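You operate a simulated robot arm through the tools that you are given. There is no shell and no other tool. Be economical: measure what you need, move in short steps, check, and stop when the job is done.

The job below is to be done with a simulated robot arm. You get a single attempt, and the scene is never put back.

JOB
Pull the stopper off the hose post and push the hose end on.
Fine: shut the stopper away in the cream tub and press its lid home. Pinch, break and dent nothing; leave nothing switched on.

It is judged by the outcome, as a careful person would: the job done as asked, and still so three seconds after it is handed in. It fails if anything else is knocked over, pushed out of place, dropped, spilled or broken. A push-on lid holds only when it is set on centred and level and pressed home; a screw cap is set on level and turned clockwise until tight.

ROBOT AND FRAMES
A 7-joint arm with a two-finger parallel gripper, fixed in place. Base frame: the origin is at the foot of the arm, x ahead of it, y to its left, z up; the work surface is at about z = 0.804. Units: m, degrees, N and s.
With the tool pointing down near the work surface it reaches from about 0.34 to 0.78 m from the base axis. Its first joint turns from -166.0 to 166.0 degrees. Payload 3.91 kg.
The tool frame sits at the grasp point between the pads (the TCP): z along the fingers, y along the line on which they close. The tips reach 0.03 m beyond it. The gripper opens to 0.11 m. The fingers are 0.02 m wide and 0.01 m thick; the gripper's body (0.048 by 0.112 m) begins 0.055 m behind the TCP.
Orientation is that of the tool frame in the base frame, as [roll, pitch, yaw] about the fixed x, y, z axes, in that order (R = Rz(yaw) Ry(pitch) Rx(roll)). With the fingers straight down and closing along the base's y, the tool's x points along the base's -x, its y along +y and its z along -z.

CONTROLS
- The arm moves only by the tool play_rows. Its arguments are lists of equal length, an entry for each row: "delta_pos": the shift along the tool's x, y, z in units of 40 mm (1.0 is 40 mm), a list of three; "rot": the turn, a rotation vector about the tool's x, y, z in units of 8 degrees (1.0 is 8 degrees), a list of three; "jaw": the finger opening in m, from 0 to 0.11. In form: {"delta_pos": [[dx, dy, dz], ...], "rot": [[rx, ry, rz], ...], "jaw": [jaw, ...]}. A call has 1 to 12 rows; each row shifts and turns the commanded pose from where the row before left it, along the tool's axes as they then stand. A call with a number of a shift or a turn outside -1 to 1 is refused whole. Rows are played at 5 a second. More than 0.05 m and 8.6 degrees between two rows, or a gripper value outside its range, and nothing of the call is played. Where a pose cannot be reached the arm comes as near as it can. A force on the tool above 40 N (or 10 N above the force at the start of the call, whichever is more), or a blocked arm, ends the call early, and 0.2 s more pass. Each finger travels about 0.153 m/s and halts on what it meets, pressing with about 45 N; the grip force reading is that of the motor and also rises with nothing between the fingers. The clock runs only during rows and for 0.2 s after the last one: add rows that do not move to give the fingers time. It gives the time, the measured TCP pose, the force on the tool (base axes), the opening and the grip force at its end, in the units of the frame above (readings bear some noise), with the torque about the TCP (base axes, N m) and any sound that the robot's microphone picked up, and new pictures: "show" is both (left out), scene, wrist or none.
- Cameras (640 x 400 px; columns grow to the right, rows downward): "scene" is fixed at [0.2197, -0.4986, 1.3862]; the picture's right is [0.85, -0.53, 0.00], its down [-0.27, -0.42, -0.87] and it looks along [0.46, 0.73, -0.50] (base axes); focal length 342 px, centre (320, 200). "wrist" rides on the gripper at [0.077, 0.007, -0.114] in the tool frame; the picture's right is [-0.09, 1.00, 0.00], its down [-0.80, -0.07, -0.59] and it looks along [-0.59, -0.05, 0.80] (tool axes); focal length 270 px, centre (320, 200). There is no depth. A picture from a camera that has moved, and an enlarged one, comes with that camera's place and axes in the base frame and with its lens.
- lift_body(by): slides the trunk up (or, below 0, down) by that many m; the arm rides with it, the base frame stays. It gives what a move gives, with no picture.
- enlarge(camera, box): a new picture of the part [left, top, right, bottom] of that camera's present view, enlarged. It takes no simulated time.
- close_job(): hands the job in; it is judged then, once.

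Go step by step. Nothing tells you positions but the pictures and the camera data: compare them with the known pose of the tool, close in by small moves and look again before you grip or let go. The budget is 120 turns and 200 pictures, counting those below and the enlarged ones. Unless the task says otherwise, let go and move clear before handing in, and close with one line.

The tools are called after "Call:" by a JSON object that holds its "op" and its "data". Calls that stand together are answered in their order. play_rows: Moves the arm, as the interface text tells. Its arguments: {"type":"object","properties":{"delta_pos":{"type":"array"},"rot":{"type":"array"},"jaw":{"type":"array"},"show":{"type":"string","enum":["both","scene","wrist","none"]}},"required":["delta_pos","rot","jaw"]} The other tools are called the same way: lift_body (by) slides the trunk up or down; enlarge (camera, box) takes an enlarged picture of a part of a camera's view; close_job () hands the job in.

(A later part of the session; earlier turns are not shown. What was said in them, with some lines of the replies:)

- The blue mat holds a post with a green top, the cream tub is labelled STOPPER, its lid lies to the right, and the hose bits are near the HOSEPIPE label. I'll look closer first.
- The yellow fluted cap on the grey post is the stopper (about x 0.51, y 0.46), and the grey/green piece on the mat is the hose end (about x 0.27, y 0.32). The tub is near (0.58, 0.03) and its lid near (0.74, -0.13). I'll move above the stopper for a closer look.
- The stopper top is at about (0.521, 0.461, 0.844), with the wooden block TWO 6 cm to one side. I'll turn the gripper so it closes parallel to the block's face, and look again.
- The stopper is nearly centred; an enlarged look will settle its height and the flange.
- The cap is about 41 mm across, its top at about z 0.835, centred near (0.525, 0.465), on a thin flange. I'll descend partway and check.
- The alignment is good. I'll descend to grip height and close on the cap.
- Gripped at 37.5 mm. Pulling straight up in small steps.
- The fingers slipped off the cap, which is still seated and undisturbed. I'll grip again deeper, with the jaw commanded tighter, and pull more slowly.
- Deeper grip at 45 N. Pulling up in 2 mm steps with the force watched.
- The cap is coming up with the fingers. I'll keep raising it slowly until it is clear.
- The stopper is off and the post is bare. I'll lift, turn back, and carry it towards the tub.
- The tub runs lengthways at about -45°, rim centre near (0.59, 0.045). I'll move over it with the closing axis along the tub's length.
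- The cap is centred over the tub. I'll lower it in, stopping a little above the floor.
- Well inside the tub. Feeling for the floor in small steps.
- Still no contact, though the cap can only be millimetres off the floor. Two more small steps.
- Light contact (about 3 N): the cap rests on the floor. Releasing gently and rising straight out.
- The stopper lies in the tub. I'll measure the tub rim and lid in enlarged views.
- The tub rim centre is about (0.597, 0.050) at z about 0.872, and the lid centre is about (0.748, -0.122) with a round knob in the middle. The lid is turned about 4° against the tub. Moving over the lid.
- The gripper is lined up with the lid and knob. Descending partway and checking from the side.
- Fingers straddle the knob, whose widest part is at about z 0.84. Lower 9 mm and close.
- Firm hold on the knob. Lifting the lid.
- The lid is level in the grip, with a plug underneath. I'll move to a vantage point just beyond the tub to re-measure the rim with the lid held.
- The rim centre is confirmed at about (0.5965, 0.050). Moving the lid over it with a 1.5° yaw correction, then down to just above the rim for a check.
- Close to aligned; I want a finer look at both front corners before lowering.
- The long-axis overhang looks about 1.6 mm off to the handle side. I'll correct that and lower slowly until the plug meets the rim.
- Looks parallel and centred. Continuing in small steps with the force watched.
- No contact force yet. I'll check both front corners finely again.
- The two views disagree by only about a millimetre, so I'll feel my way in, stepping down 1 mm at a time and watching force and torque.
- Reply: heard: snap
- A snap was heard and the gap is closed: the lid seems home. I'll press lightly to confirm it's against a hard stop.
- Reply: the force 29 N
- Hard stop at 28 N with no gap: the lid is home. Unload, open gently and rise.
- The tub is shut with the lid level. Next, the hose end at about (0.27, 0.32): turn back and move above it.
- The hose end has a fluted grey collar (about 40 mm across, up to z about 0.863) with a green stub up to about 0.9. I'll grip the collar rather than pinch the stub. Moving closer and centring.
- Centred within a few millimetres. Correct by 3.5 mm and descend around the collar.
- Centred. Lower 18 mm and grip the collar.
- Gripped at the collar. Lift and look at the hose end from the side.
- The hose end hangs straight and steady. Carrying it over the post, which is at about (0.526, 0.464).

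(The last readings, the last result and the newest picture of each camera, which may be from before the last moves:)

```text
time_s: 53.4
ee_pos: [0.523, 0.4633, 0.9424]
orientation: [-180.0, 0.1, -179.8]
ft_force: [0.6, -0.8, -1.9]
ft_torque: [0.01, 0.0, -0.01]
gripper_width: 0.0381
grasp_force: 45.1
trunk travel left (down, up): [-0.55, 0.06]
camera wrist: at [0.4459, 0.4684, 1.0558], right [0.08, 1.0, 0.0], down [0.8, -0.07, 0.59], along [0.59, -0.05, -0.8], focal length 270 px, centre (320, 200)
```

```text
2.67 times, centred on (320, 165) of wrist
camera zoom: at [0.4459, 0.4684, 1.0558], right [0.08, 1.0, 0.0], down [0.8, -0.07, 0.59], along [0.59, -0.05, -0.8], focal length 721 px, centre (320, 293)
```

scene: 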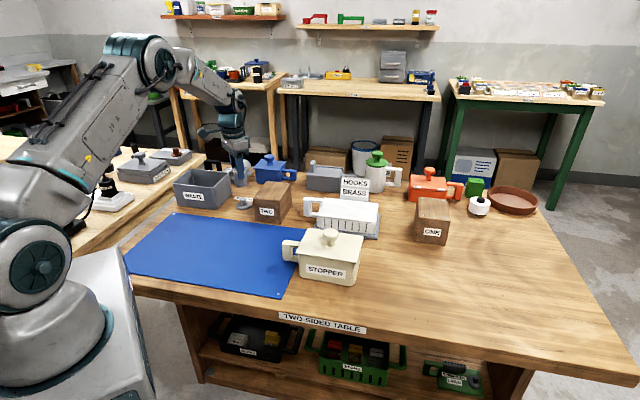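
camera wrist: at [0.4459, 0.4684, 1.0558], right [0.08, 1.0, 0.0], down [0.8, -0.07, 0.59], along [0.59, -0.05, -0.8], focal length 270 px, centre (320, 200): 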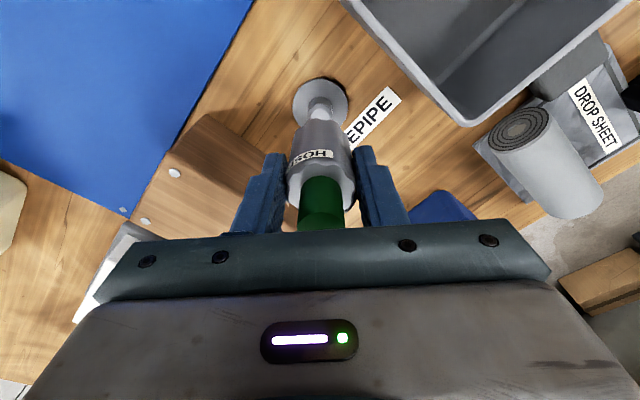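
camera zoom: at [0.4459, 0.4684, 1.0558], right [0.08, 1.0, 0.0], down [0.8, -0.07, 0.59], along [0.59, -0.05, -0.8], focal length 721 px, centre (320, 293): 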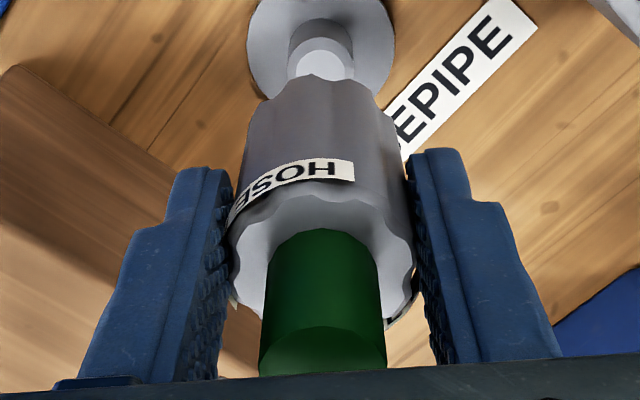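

Laterally it looks lined up from the scene camera, but I want a precise comparison of collar axis and post axis.

Call:
{"op": "enlarge", "data": {"camera": "scene", "box": [229, 165, 269, 190]}}

Call:
{"op": "enlarge", "data": {"camera": "scene", "box": [229, 188, 269, 213]}}

Call:
{"op": "enlarge", "data": {"camera": "wrist", "box": [280, 65, 360, 165]}}

```text
16.00 times, centred on (249, 178) of scene
camera zoom: at [0.2197, -0.4986, 1.3862], right [0.85, -0.53, 0.0], down [-0.27, -0.42, -0.87], along [0.46, 0.73, -0.5], focal length 5472 px, centre (1456, 560)
```

zoom: 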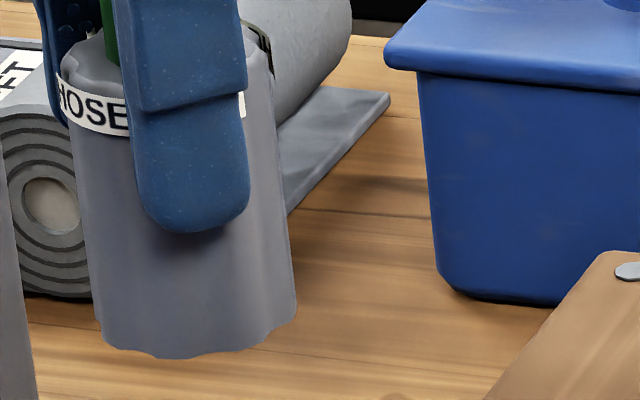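

```text
16.00 times, centred on (249, 200) of scene
camera zoom: at [0.2197, -0.4986, 1.3862], right [0.85, -0.53, 0.0], down [-0.27, -0.42, -0.87], along [0.46, 0.73, -0.5], focal length 5472 px, centre (1456, 192)
```

zoom: 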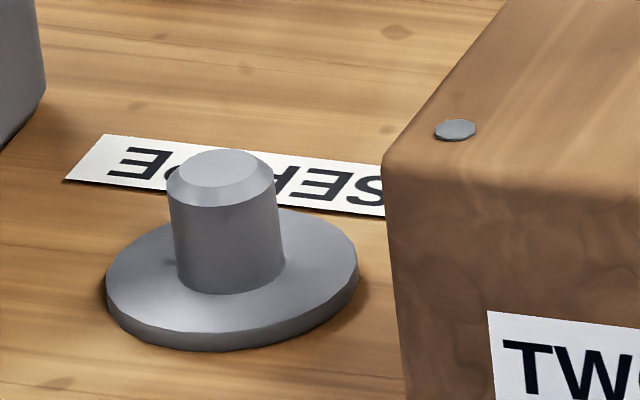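

```text
4.00 times, centred on (320, 115) of wrist
camera zoom: at [0.4459, 0.4684, 1.0558], right [0.08, 1.0, 0.0], down [0.8, -0.07, 0.59], along [0.59, -0.05, -0.8], focal length 1081 px, centre (320, 540)
```

zoom: 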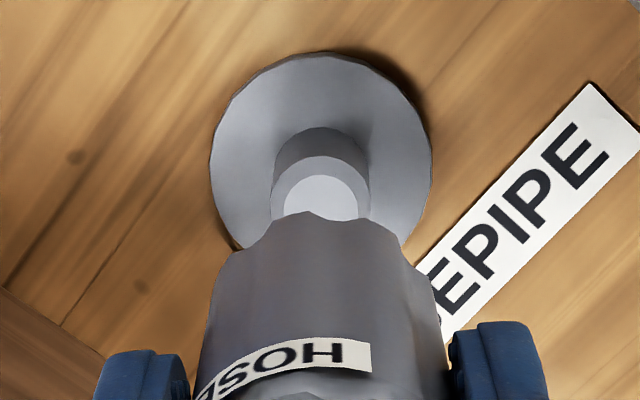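

Both cameras agree the collar must move about 2.5 mm in −x. I'll apply that and lower to just above the post.

Call:
{"op": "play_rows", "data": {"delta_pos": [[0.065, 0, 0.3], [0, 0, 0.4], [0, 0, 0.25], [0, 0, 0]], "rot": [[0, 0, 0], [0, 0, 0], [0, 0, 0], [0, 0, 0]], "jaw": [0.0, 0.0, 0.0, 0.0], "show": "none"}}

Call:
{"op": "enlarge", "data": {"camera": "scene", "box": [221, 170, 269, 215]}}

Call:
{"op": "enlarge", "data": {"camera": "wrist", "box": [280, 65, 360, 165]}}

```text
time_s: 54.4
ee_pos: [0.5215, 0.4641, 0.9048]
orientation: [-180.0, 0.0, -179.8]
ft_force: [0.1, -0.4, -1.3]
ft_torque: [-0.03, -0.01, 0.03]
gripper_width: 0.0377
grasp_force: 44.3
trunk travel left (down, up): [-0.55, 0.06]
```

```text
8.89 times, centred on (245, 192) of scene
camera zoom: at [0.2197, -0.4986, 1.3862], right [0.85, -0.53, 0.0], down [-0.27, -0.42, -0.87], along [0.46, 0.73, -0.5], focal length 3040 px, centre (987, 267)
```

zoom: 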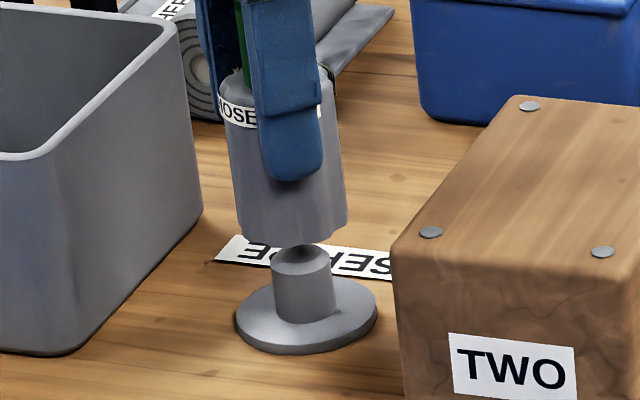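

```text
4.00 times, centred on (320, 115) of wrist
camera zoom: at [0.4441, 0.4689, 1.0181], right [0.08, 1.0, 0.0], down [0.8, -0.07, 0.59], along [0.59, -0.05, -0.8], focal length 1081 px, centre (320, 540)
```

zoom: 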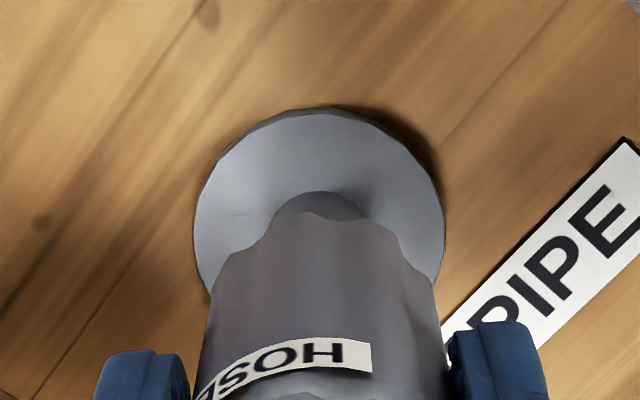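

Well aligned now (within about 0.6 mm). Lowering onto the post in small steps, watching the force.

Call:
{"op": "play_rows", "data": {"delta_pos": [[0, 0, 0.06], [0, 0, 0.06], [0, 0, 0.06]], "rot": [[0, 0, 0], [0, 0, 0], [0, 0, 0]], "jaw": [0.0, 0.0, 0.0], "show": "none"}}

```text
time_s: 55.2
ee_pos: [0.5203, 0.465, 0.8979]
orientation: [180.0, 0.0, -179.9]
ft_force: [0.0, -0.3, -0.5]
ft_torque: [0.01, -0.01, -0.02]
gripper_width: 0.0376
grasp_force: 44.9
trunk travel left (down, up): [-0.55, 0.06]
```

Call:
{"op": "play_rows", "data": {"delta_pos": [[0, 0, 0.05], [0, 0, 0.05]], "rot": [[0, 0, 0], [0, 0, 0]], "jaw": [0.0, 0.0], "show": "none"}}

Call:
{"op": "enlarge", "data": {"camera": "scene", "box": [221, 170, 269, 215]}}

```text
time_s: 55.8
ee_pos: [0.5204, 0.4635, 0.8921]
orientation: [-179.9, -0.1, -179.8]
ft_force: [-0.1, -0.4, -1.6]
ft_torque: [-0.01, 0.01, -0.01]
gripper_width: 0.038
grasp_force: 45.0
trunk travel left (down, up): [-0.55, 0.06]
```

```text
8.89 times, centred on (245, 192) of scene
camera zoom: at [0.2197, -0.4986, 1.3862], right [0.85, -0.53, 0.0], down [-0.27, -0.42, -0.87], along [0.46, 0.73, -0.5], focal length 3040 px, centre (987, 267)
```

zoom: 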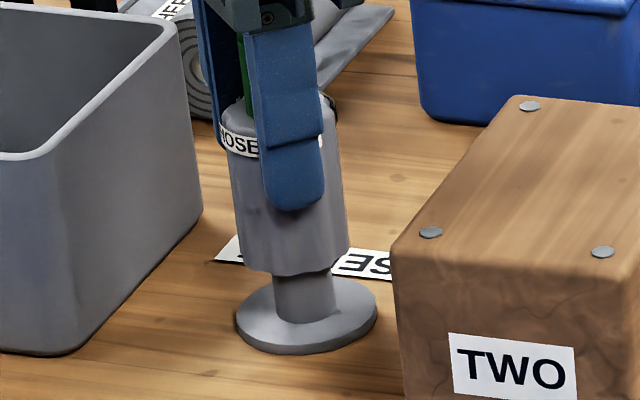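

The collar has gone over the post top with no resistance. Continuing down.

Call:
{"op": "play_rows", "data": {"delta_pos": [[0, 0, 0.06], [0, 0, 0.06], [0, 0, 0.06]], "rot": [[0, 0, 0], [0, 0, 0], [0, 0, 0]], "jaw": [0.0, 0.0, 0.0], "show": "none"}}

Call:
{"op": "enlarge", "data": {"camera": "scene", "box": [221, 170, 269, 215]}}

```text
time_s: 56.6
ee_pos: [0.5205, 0.463, 0.8859]
orientation: [-179.9, 0.0, -179.8]
ft_force: [0.0, 0.0, -1.2]
ft_torque: [-0.01, -0.02, -0.02]
gripper_width: 0.038
grasp_force: 44.5
trunk travel left (down, up): [-0.55, 0.06]
```

```text
8.89 times, centred on (245, 192) of scene
camera zoom: at [0.2197, -0.4986, 1.3862], right [0.85, -0.53, 0.0], down [-0.27, -0.42, -0.87], along [0.46, 0.73, -0.5], focal length 3040 px, centre (987, 267)
```

zoom: 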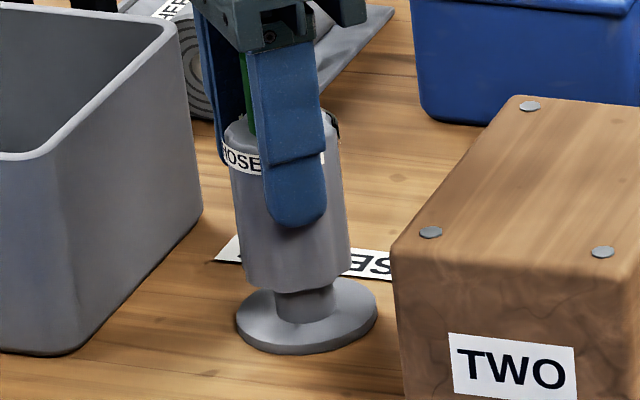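

Call:
{"op": "play_rows", "data": {"delta_pos": [[0, 0, 0.06], [0, 0, 0.06], [0, 0, 0.06]], "rot": [[0, 0, 0], [0, 0, 0], [0, 0, 0]], "jaw": [0.0, 0.0, 0.0], "show": "none"}}

Call:
{"op": "enlarge", "data": {"camera": "scene", "box": [221, 170, 269, 215]}}

```text
time_s: 57.4
ee_pos: [0.5207, 0.4639, 0.8778]
orientation: [180.0, 0.0, -179.8]
ft_force: [0.4, 0.2, -1.0]
ft_torque: [0.0, -0.02, -0.04]
gripper_width: 0.0378
grasp_force: 45.4
trunk travel left (down, up): [-0.55, 0.06]
```

```text
8.89 times, centred on (245, 192) of scene
camera zoom: at [0.2197, -0.4986, 1.3862], right [0.85, -0.53, 0.0], down [-0.27, -0.42, -0.87], along [0.46, 0.73, -0.5], focal length 3040 px, centre (987, 267)
```

zoom: 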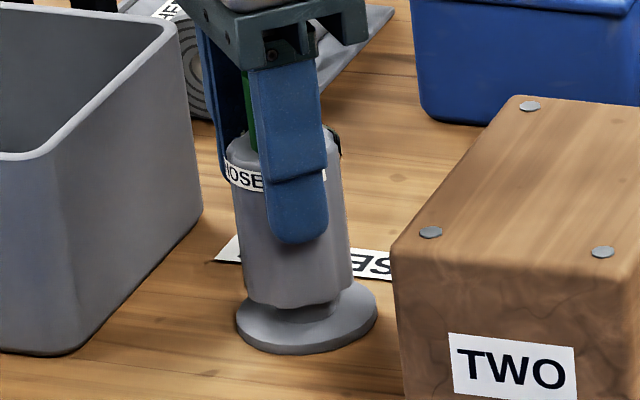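

Nearly down, still free. A few more small steps to contact and home.

Call:
{"op": "play_rows", "data": {"delta_pos": [[0, 0, 0.05], [0, 0, 0.05]], "rot": [[0, 0, 0], [0, 0, 0]], "jaw": [0.0, 0.0], "show": "none"}}

```text
time_s: 58.0
ee_pos: [0.5202, 0.4644, 0.8755]
orientation: [180.0, 0.0, -179.8]
ft_force: [-0.2, -1.1, -1.1]
ft_torque: [-0.01, -0.03, 0.01]
gripper_width: 0.0378
grasp_force: 45.3
trunk travel left (down, up): [-0.55, 0.06]
```

Call:
{"op": "play_rows", "data": {"delta_pos": [[0, 0, 0.04], [0, 0, 0.04]], "rot": [[0, 0, 0], [0, 0, 0]], "jaw": [0.0, 0.0], "show": "none"}}

Call:
{"op": "enlarge", "data": {"camera": "scene", "box": [221, 170, 269, 215]}}

```text
time_s: 58.6
ee_pos: [0.5198, 0.4633, 0.8707]
orientation: [-180.0, 0.0, -179.7]
ft_force: [0.8, -1.1, -0.4]
ft_torque: [0.01, -0.02, -0.01]
gripper_width: 0.0376
grasp_force: 44.9
trunk travel left (down, up): [-0.55, 0.06]
```

```text
8.89 times, centred on (245, 192) of scene
camera zoom: at [0.2197, -0.4986, 1.3862], right [0.85, -0.53, 0.0], down [-0.27, -0.42, -0.87], along [0.46, 0.73, -0.5], focal length 3040 px, centre (987, 267)
```

zoom: 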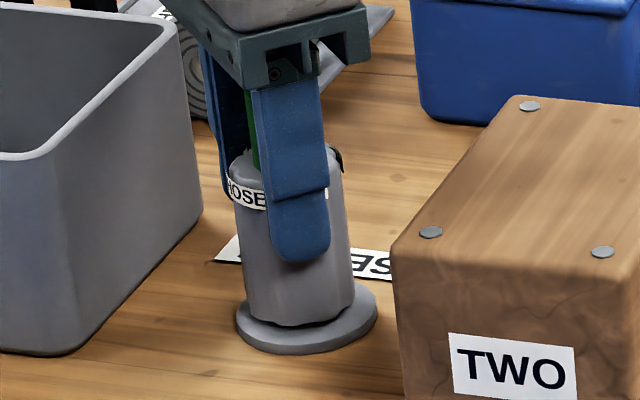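

Call:
{"op": "play_rows", "data": {"delta_pos": [[0, 0, 0.03], [0, 0, 0.03]], "rot": [[0, 0, 0], [0, 0, 0]], "jaw": [0.0, 0.0], "show": "none"}}

Call:
{"op": "enlarge", "data": {"camera": "scene", "box": [229, 185, 269, 210]}}

```text
time_s: 59.2
ee_pos: [0.5206, 0.4632, 0.8706]
orientation: [180.0, 0.0, -179.7]
ft_force: [-0.3, -1.1, 2.7]
ft_torque: [-0.03, 0.04, 0.03]
gripper_width: 0.0377
grasp_force: 45.1
trunk travel left (down, up): [-0.55, 0.06]
```

```text
16.00 times, centred on (249, 198) of scene
camera zoom: at [0.2197, -0.4986, 1.3862], right [0.85, -0.53, 0.0], down [-0.27, -0.42, -0.87], along [0.46, 0.73, -0.5], focal length 5472 px, centre (1456, 240)
```

zoom: 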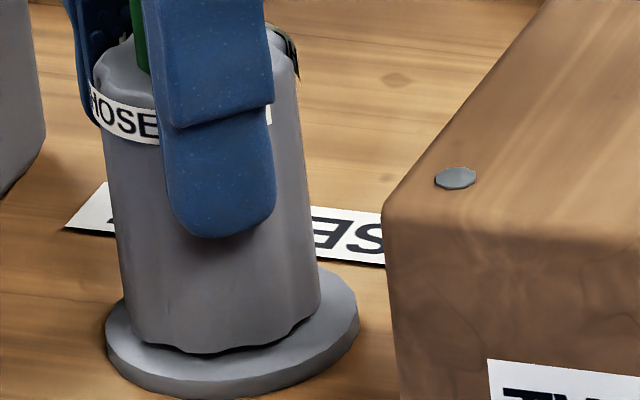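

First resistance (about 3 N). Pressing on in 1 mm steps to drive it home.

Call:
{"op": "play_rows", "data": {"delta_pos": [[0, 0, 0.03], [0, 0, 0.03]], "rot": [[0, 0, 0], [0, 0, 0]], "jaw": [0.0, 0.0], "show": "none"}}

Call:
{"op": "enlarge", "data": {"camera": "scene", "box": [229, 185, 269, 210]}}

```text
time_s: 59.8
ee_pos: [0.5205, 0.4642, 0.8675]
orientation: [-180.0, 0.1, -179.8]
ft_force: [0.7, -0.1, 5.5]
ft_torque: [0.04, -0.05, 0.03]
gripper_width: 0.0377
grasp_force: 45.2
trunk travel left (down, up): [-0.55, 0.06]
```

```text
16.00 times, centred on (249, 198) of scene
camera zoom: at [0.2197, -0.4986, 1.3862], right [0.85, -0.53, 0.0], down [-0.27, -0.42, -0.87], along [0.46, 0.73, -0.5], focal length 5472 px, centre (1456, 240)
```

zoom: 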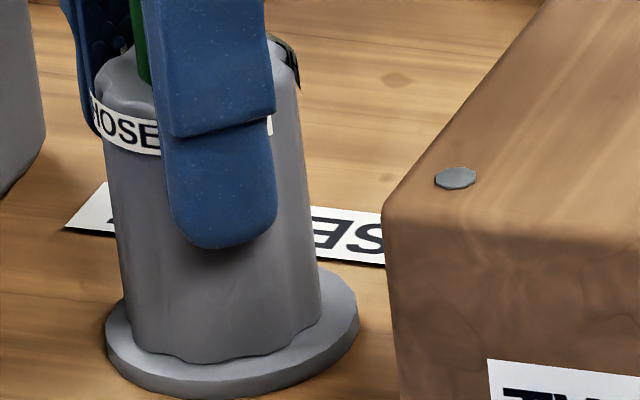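

Call:
{"op": "play_rows", "data": {"delta_pos": [[0, 0, 0.03], [0, 0, 0.03]], "rot": [[0, 0, 0], [0, 0, 0]], "jaw": [0.0, 0.0], "show": "none"}}

Call:
{"op": "enlarge", "data": {"camera": "scene", "box": [229, 185, 269, 210]}}

```text
time_s: 60.4
ee_pos: [0.5204, 0.464, 0.8676]
orientation: [179.9, 0.1, -179.8]
ft_force: [-0.5, 0.1, 16.5]
ft_torque: [-0.16, 0.18, 0.04]
gripper_width: 0.038
grasp_force: 44.9
trunk travel left (down, up): [-0.55, 0.06]
```

```text
16.00 times, centred on (249, 198) of scene
camera zoom: at [0.2197, -0.4986, 1.3862], right [0.85, -0.53, 0.0], down [-0.27, -0.42, -0.87], along [0.46, 0.73, -0.5], focal length 5472 px, centre (1456, 240)
```

zoom: 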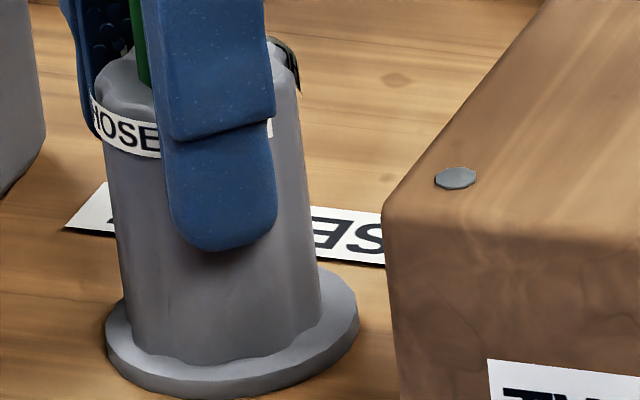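

It's against the flange now. One more press to about 30 N to be sure.

Call:
{"op": "play_rows", "data": {"delta_pos": [[0, 0, 0.03], [0, 0, 0.02]], "rot": [[0, 0, 0], [0, 0, 0]], "jaw": [0.0, 0.0], "show": "wrist"}}

Call:
{"op": "enlarge", "data": {"camera": "scene", "box": [229, 185, 269, 210]}}

Call:
{"op": "enlarge", "data": {"camera": "wrist", "box": [272, 95, 368, 165]}}

```text
time_s: 61.0
ee_pos: [0.5209, 0.4639, 0.8645]
orientation: [179.8, 0.3, -179.9]
ft_force: [0.1, 1.0, 33.9]
ft_torque: [-0.26, 0.24, 0.08]
gripper_width: 0.0378
grasp_force: 45.3
trunk travel left (down, up): [-0.55, 0.06]
camera wrist: at [0.4424, 0.468, 0.9804], right [0.08, 1.0, 0.01], down [0.8, -0.07, 0.6], along [0.6, -0.05, -0.8], focal length 270 px, centre (320, 200)
```

wrist: 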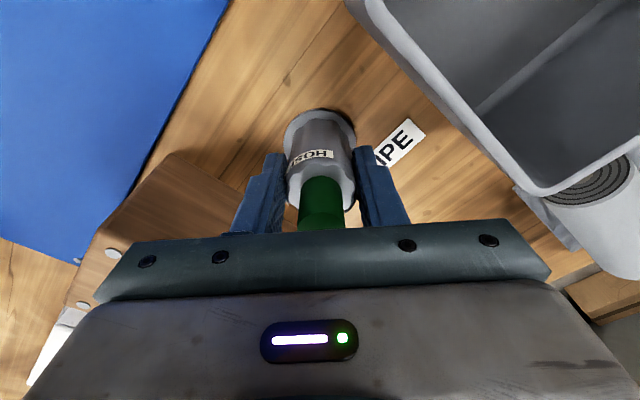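

```text
16.00 times, centred on (249, 198) of scene
camera zoom: at [0.2197, -0.4986, 1.3862], right [0.85, -0.53, 0.0], down [-0.27, -0.42, -0.87], along [0.46, 0.73, -0.5], focal length 5472 px, centre (1456, 240)
```

zoom: 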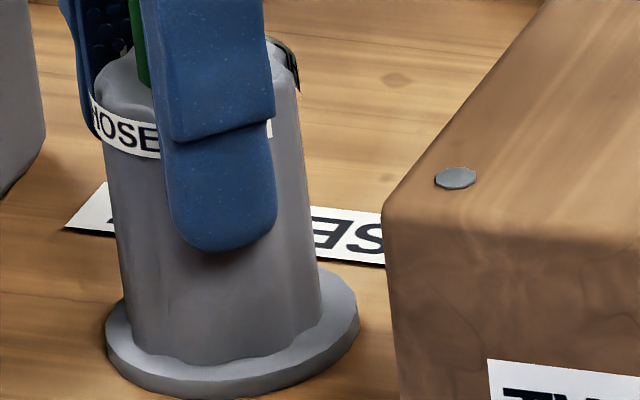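

```text
5.71 times, centred on (320, 130) of wrist
camera zoom: at [0.4424, 0.468, 0.9804], right [0.08, 1.0, 0.01], down [0.8, -0.07, 0.6], along [0.6, -0.05, -0.8], focal length 1544 px, centre (320, 600)
```

zoom: 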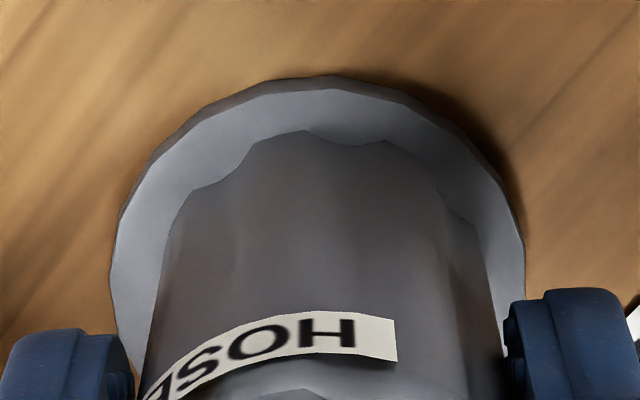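

Seated flush on the flange at 34 N. Unload, release and rise clear.

Call:
{"op": "play_rows", "data": {"delta_pos": [[0, 0, -0.06], [0, 0, 0], [0, 0, 0], [0, 0, 0], [0, 0, -0.4], [0, 0, -0.8], [0, 0, -1], [0, 0, -1], [0, 0, -0.5], [0, 0, 0]], "rot": [[0, 0, 0], [0, 0, 0], [0, 0, 0], [0, 0, 0], [0, 0, 0], [0, 0, 0], [0, 0, 0], [0, 0, 0], [0, 0, 0], [0, 0, 0]], "jaw": [0.0, 0.045, 0.06, 0.065, 0.065, 0.065, 0.065, 0.065, 0.065, 0.065]}}

Call:
{"op": "enlarge", "data": {"camera": "scene", "box": [213, 165, 277, 215]}}

Call:
{"op": "enlarge", "data": {"camera": "wrist", "box": [260, 40, 380, 140]}}

Call:
{"op": "enlarge", "data": {"camera": "scene", "box": [280, 215, 384, 290]}}

```text
time_s: 63.2
ee_pos: [0.5208, 0.4644, 1.0122]
orientation: [-179.9, -0.1, -179.9]
ft_force: [0.3, -0.2, -0.6]
ft_torque: [0.02, 0.0, -0.02]
gripper_width: 0.0651
grasp_force: 0.0
trunk travel left (down, up): [-0.55, 0.06]
camera wrist: at [0.4433, 0.4684, 1.1265], right [0.08, 1.0, 0.0], down [0.8, -0.07, 0.59], along [0.59, -0.05, -0.8], focal length 270 px, centre (320, 200)
```

scene: 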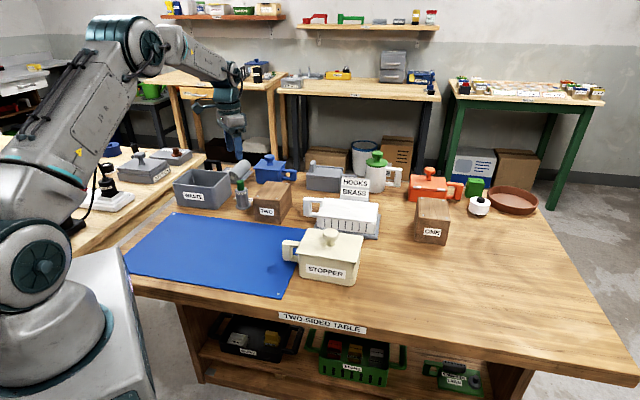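
wrist: 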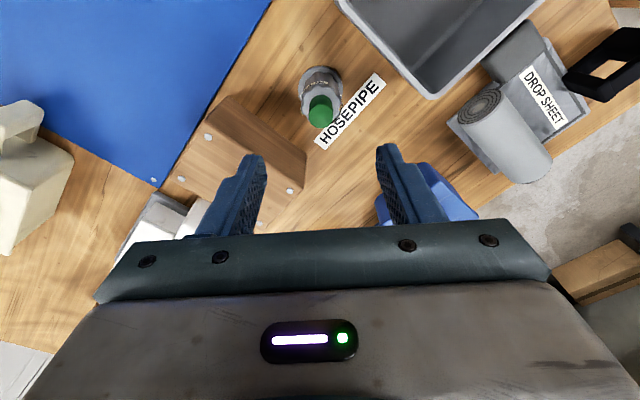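

```text
8.00 times, centred on (245, 190) of scene
camera zoom: at [0.2197, -0.4986, 1.3862], right [0.85, -0.53, 0.0], down [-0.27, -0.42, -0.87], along [0.46, 0.73, -0.5], focal length 2736 px, centre (920, 280)
```

zoom: 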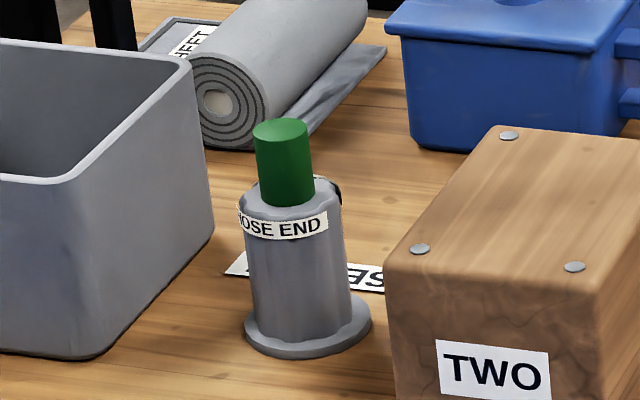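

```text
4.00 times, centred on (320, 90) of wrist
camera zoom: at [0.4433, 0.4684, 1.1265], right [0.08, 1.0, 0.0], down [0.8, -0.07, 0.59], along [0.59, -0.05, -0.8], focal length 1081 px, centre (320, 640)
```

zoom: 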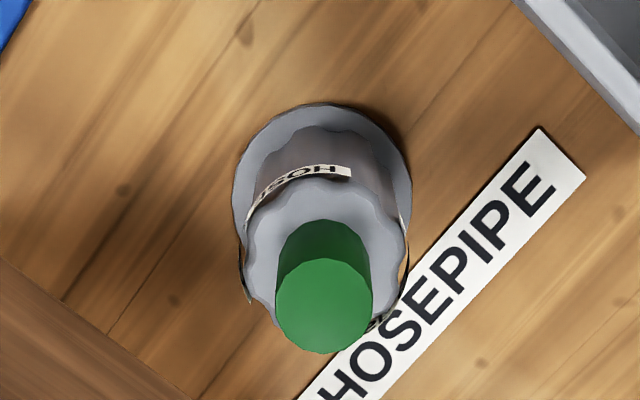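

```text
5.33 times, centred on (332, 252) of scene
camera zoom: at [0.2197, -0.4986, 1.3862], right [0.85, -0.53, 0.0], down [-0.27, -0.42, -0.87], along [0.46, 0.73, -0.5], focal length 1824 px, centre (256, -80)
```

zoom: 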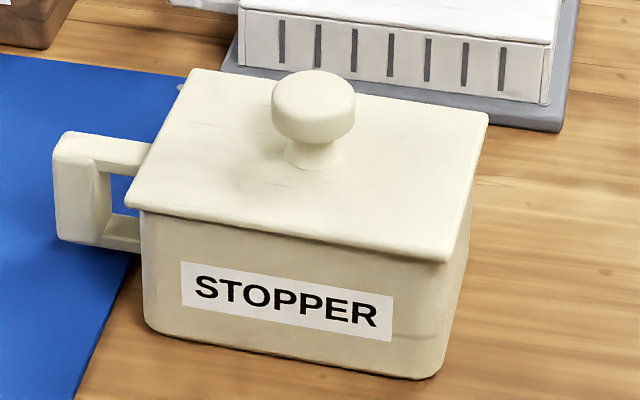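

The hose end stands upright and flush on the post. The stopper is shut in the tub with the lid level and home, nothing else has moved, and the arm is clear. Handing in.

Call:
{"op": "close_job", "data": {}}

```text
The job is handed in.
```

The job is handed in: I pulled the stopper off the hose post and shut it in the cream tub with the lid snapped home. The hose end is pressed down onto the post's flange, though I heard no snap there.
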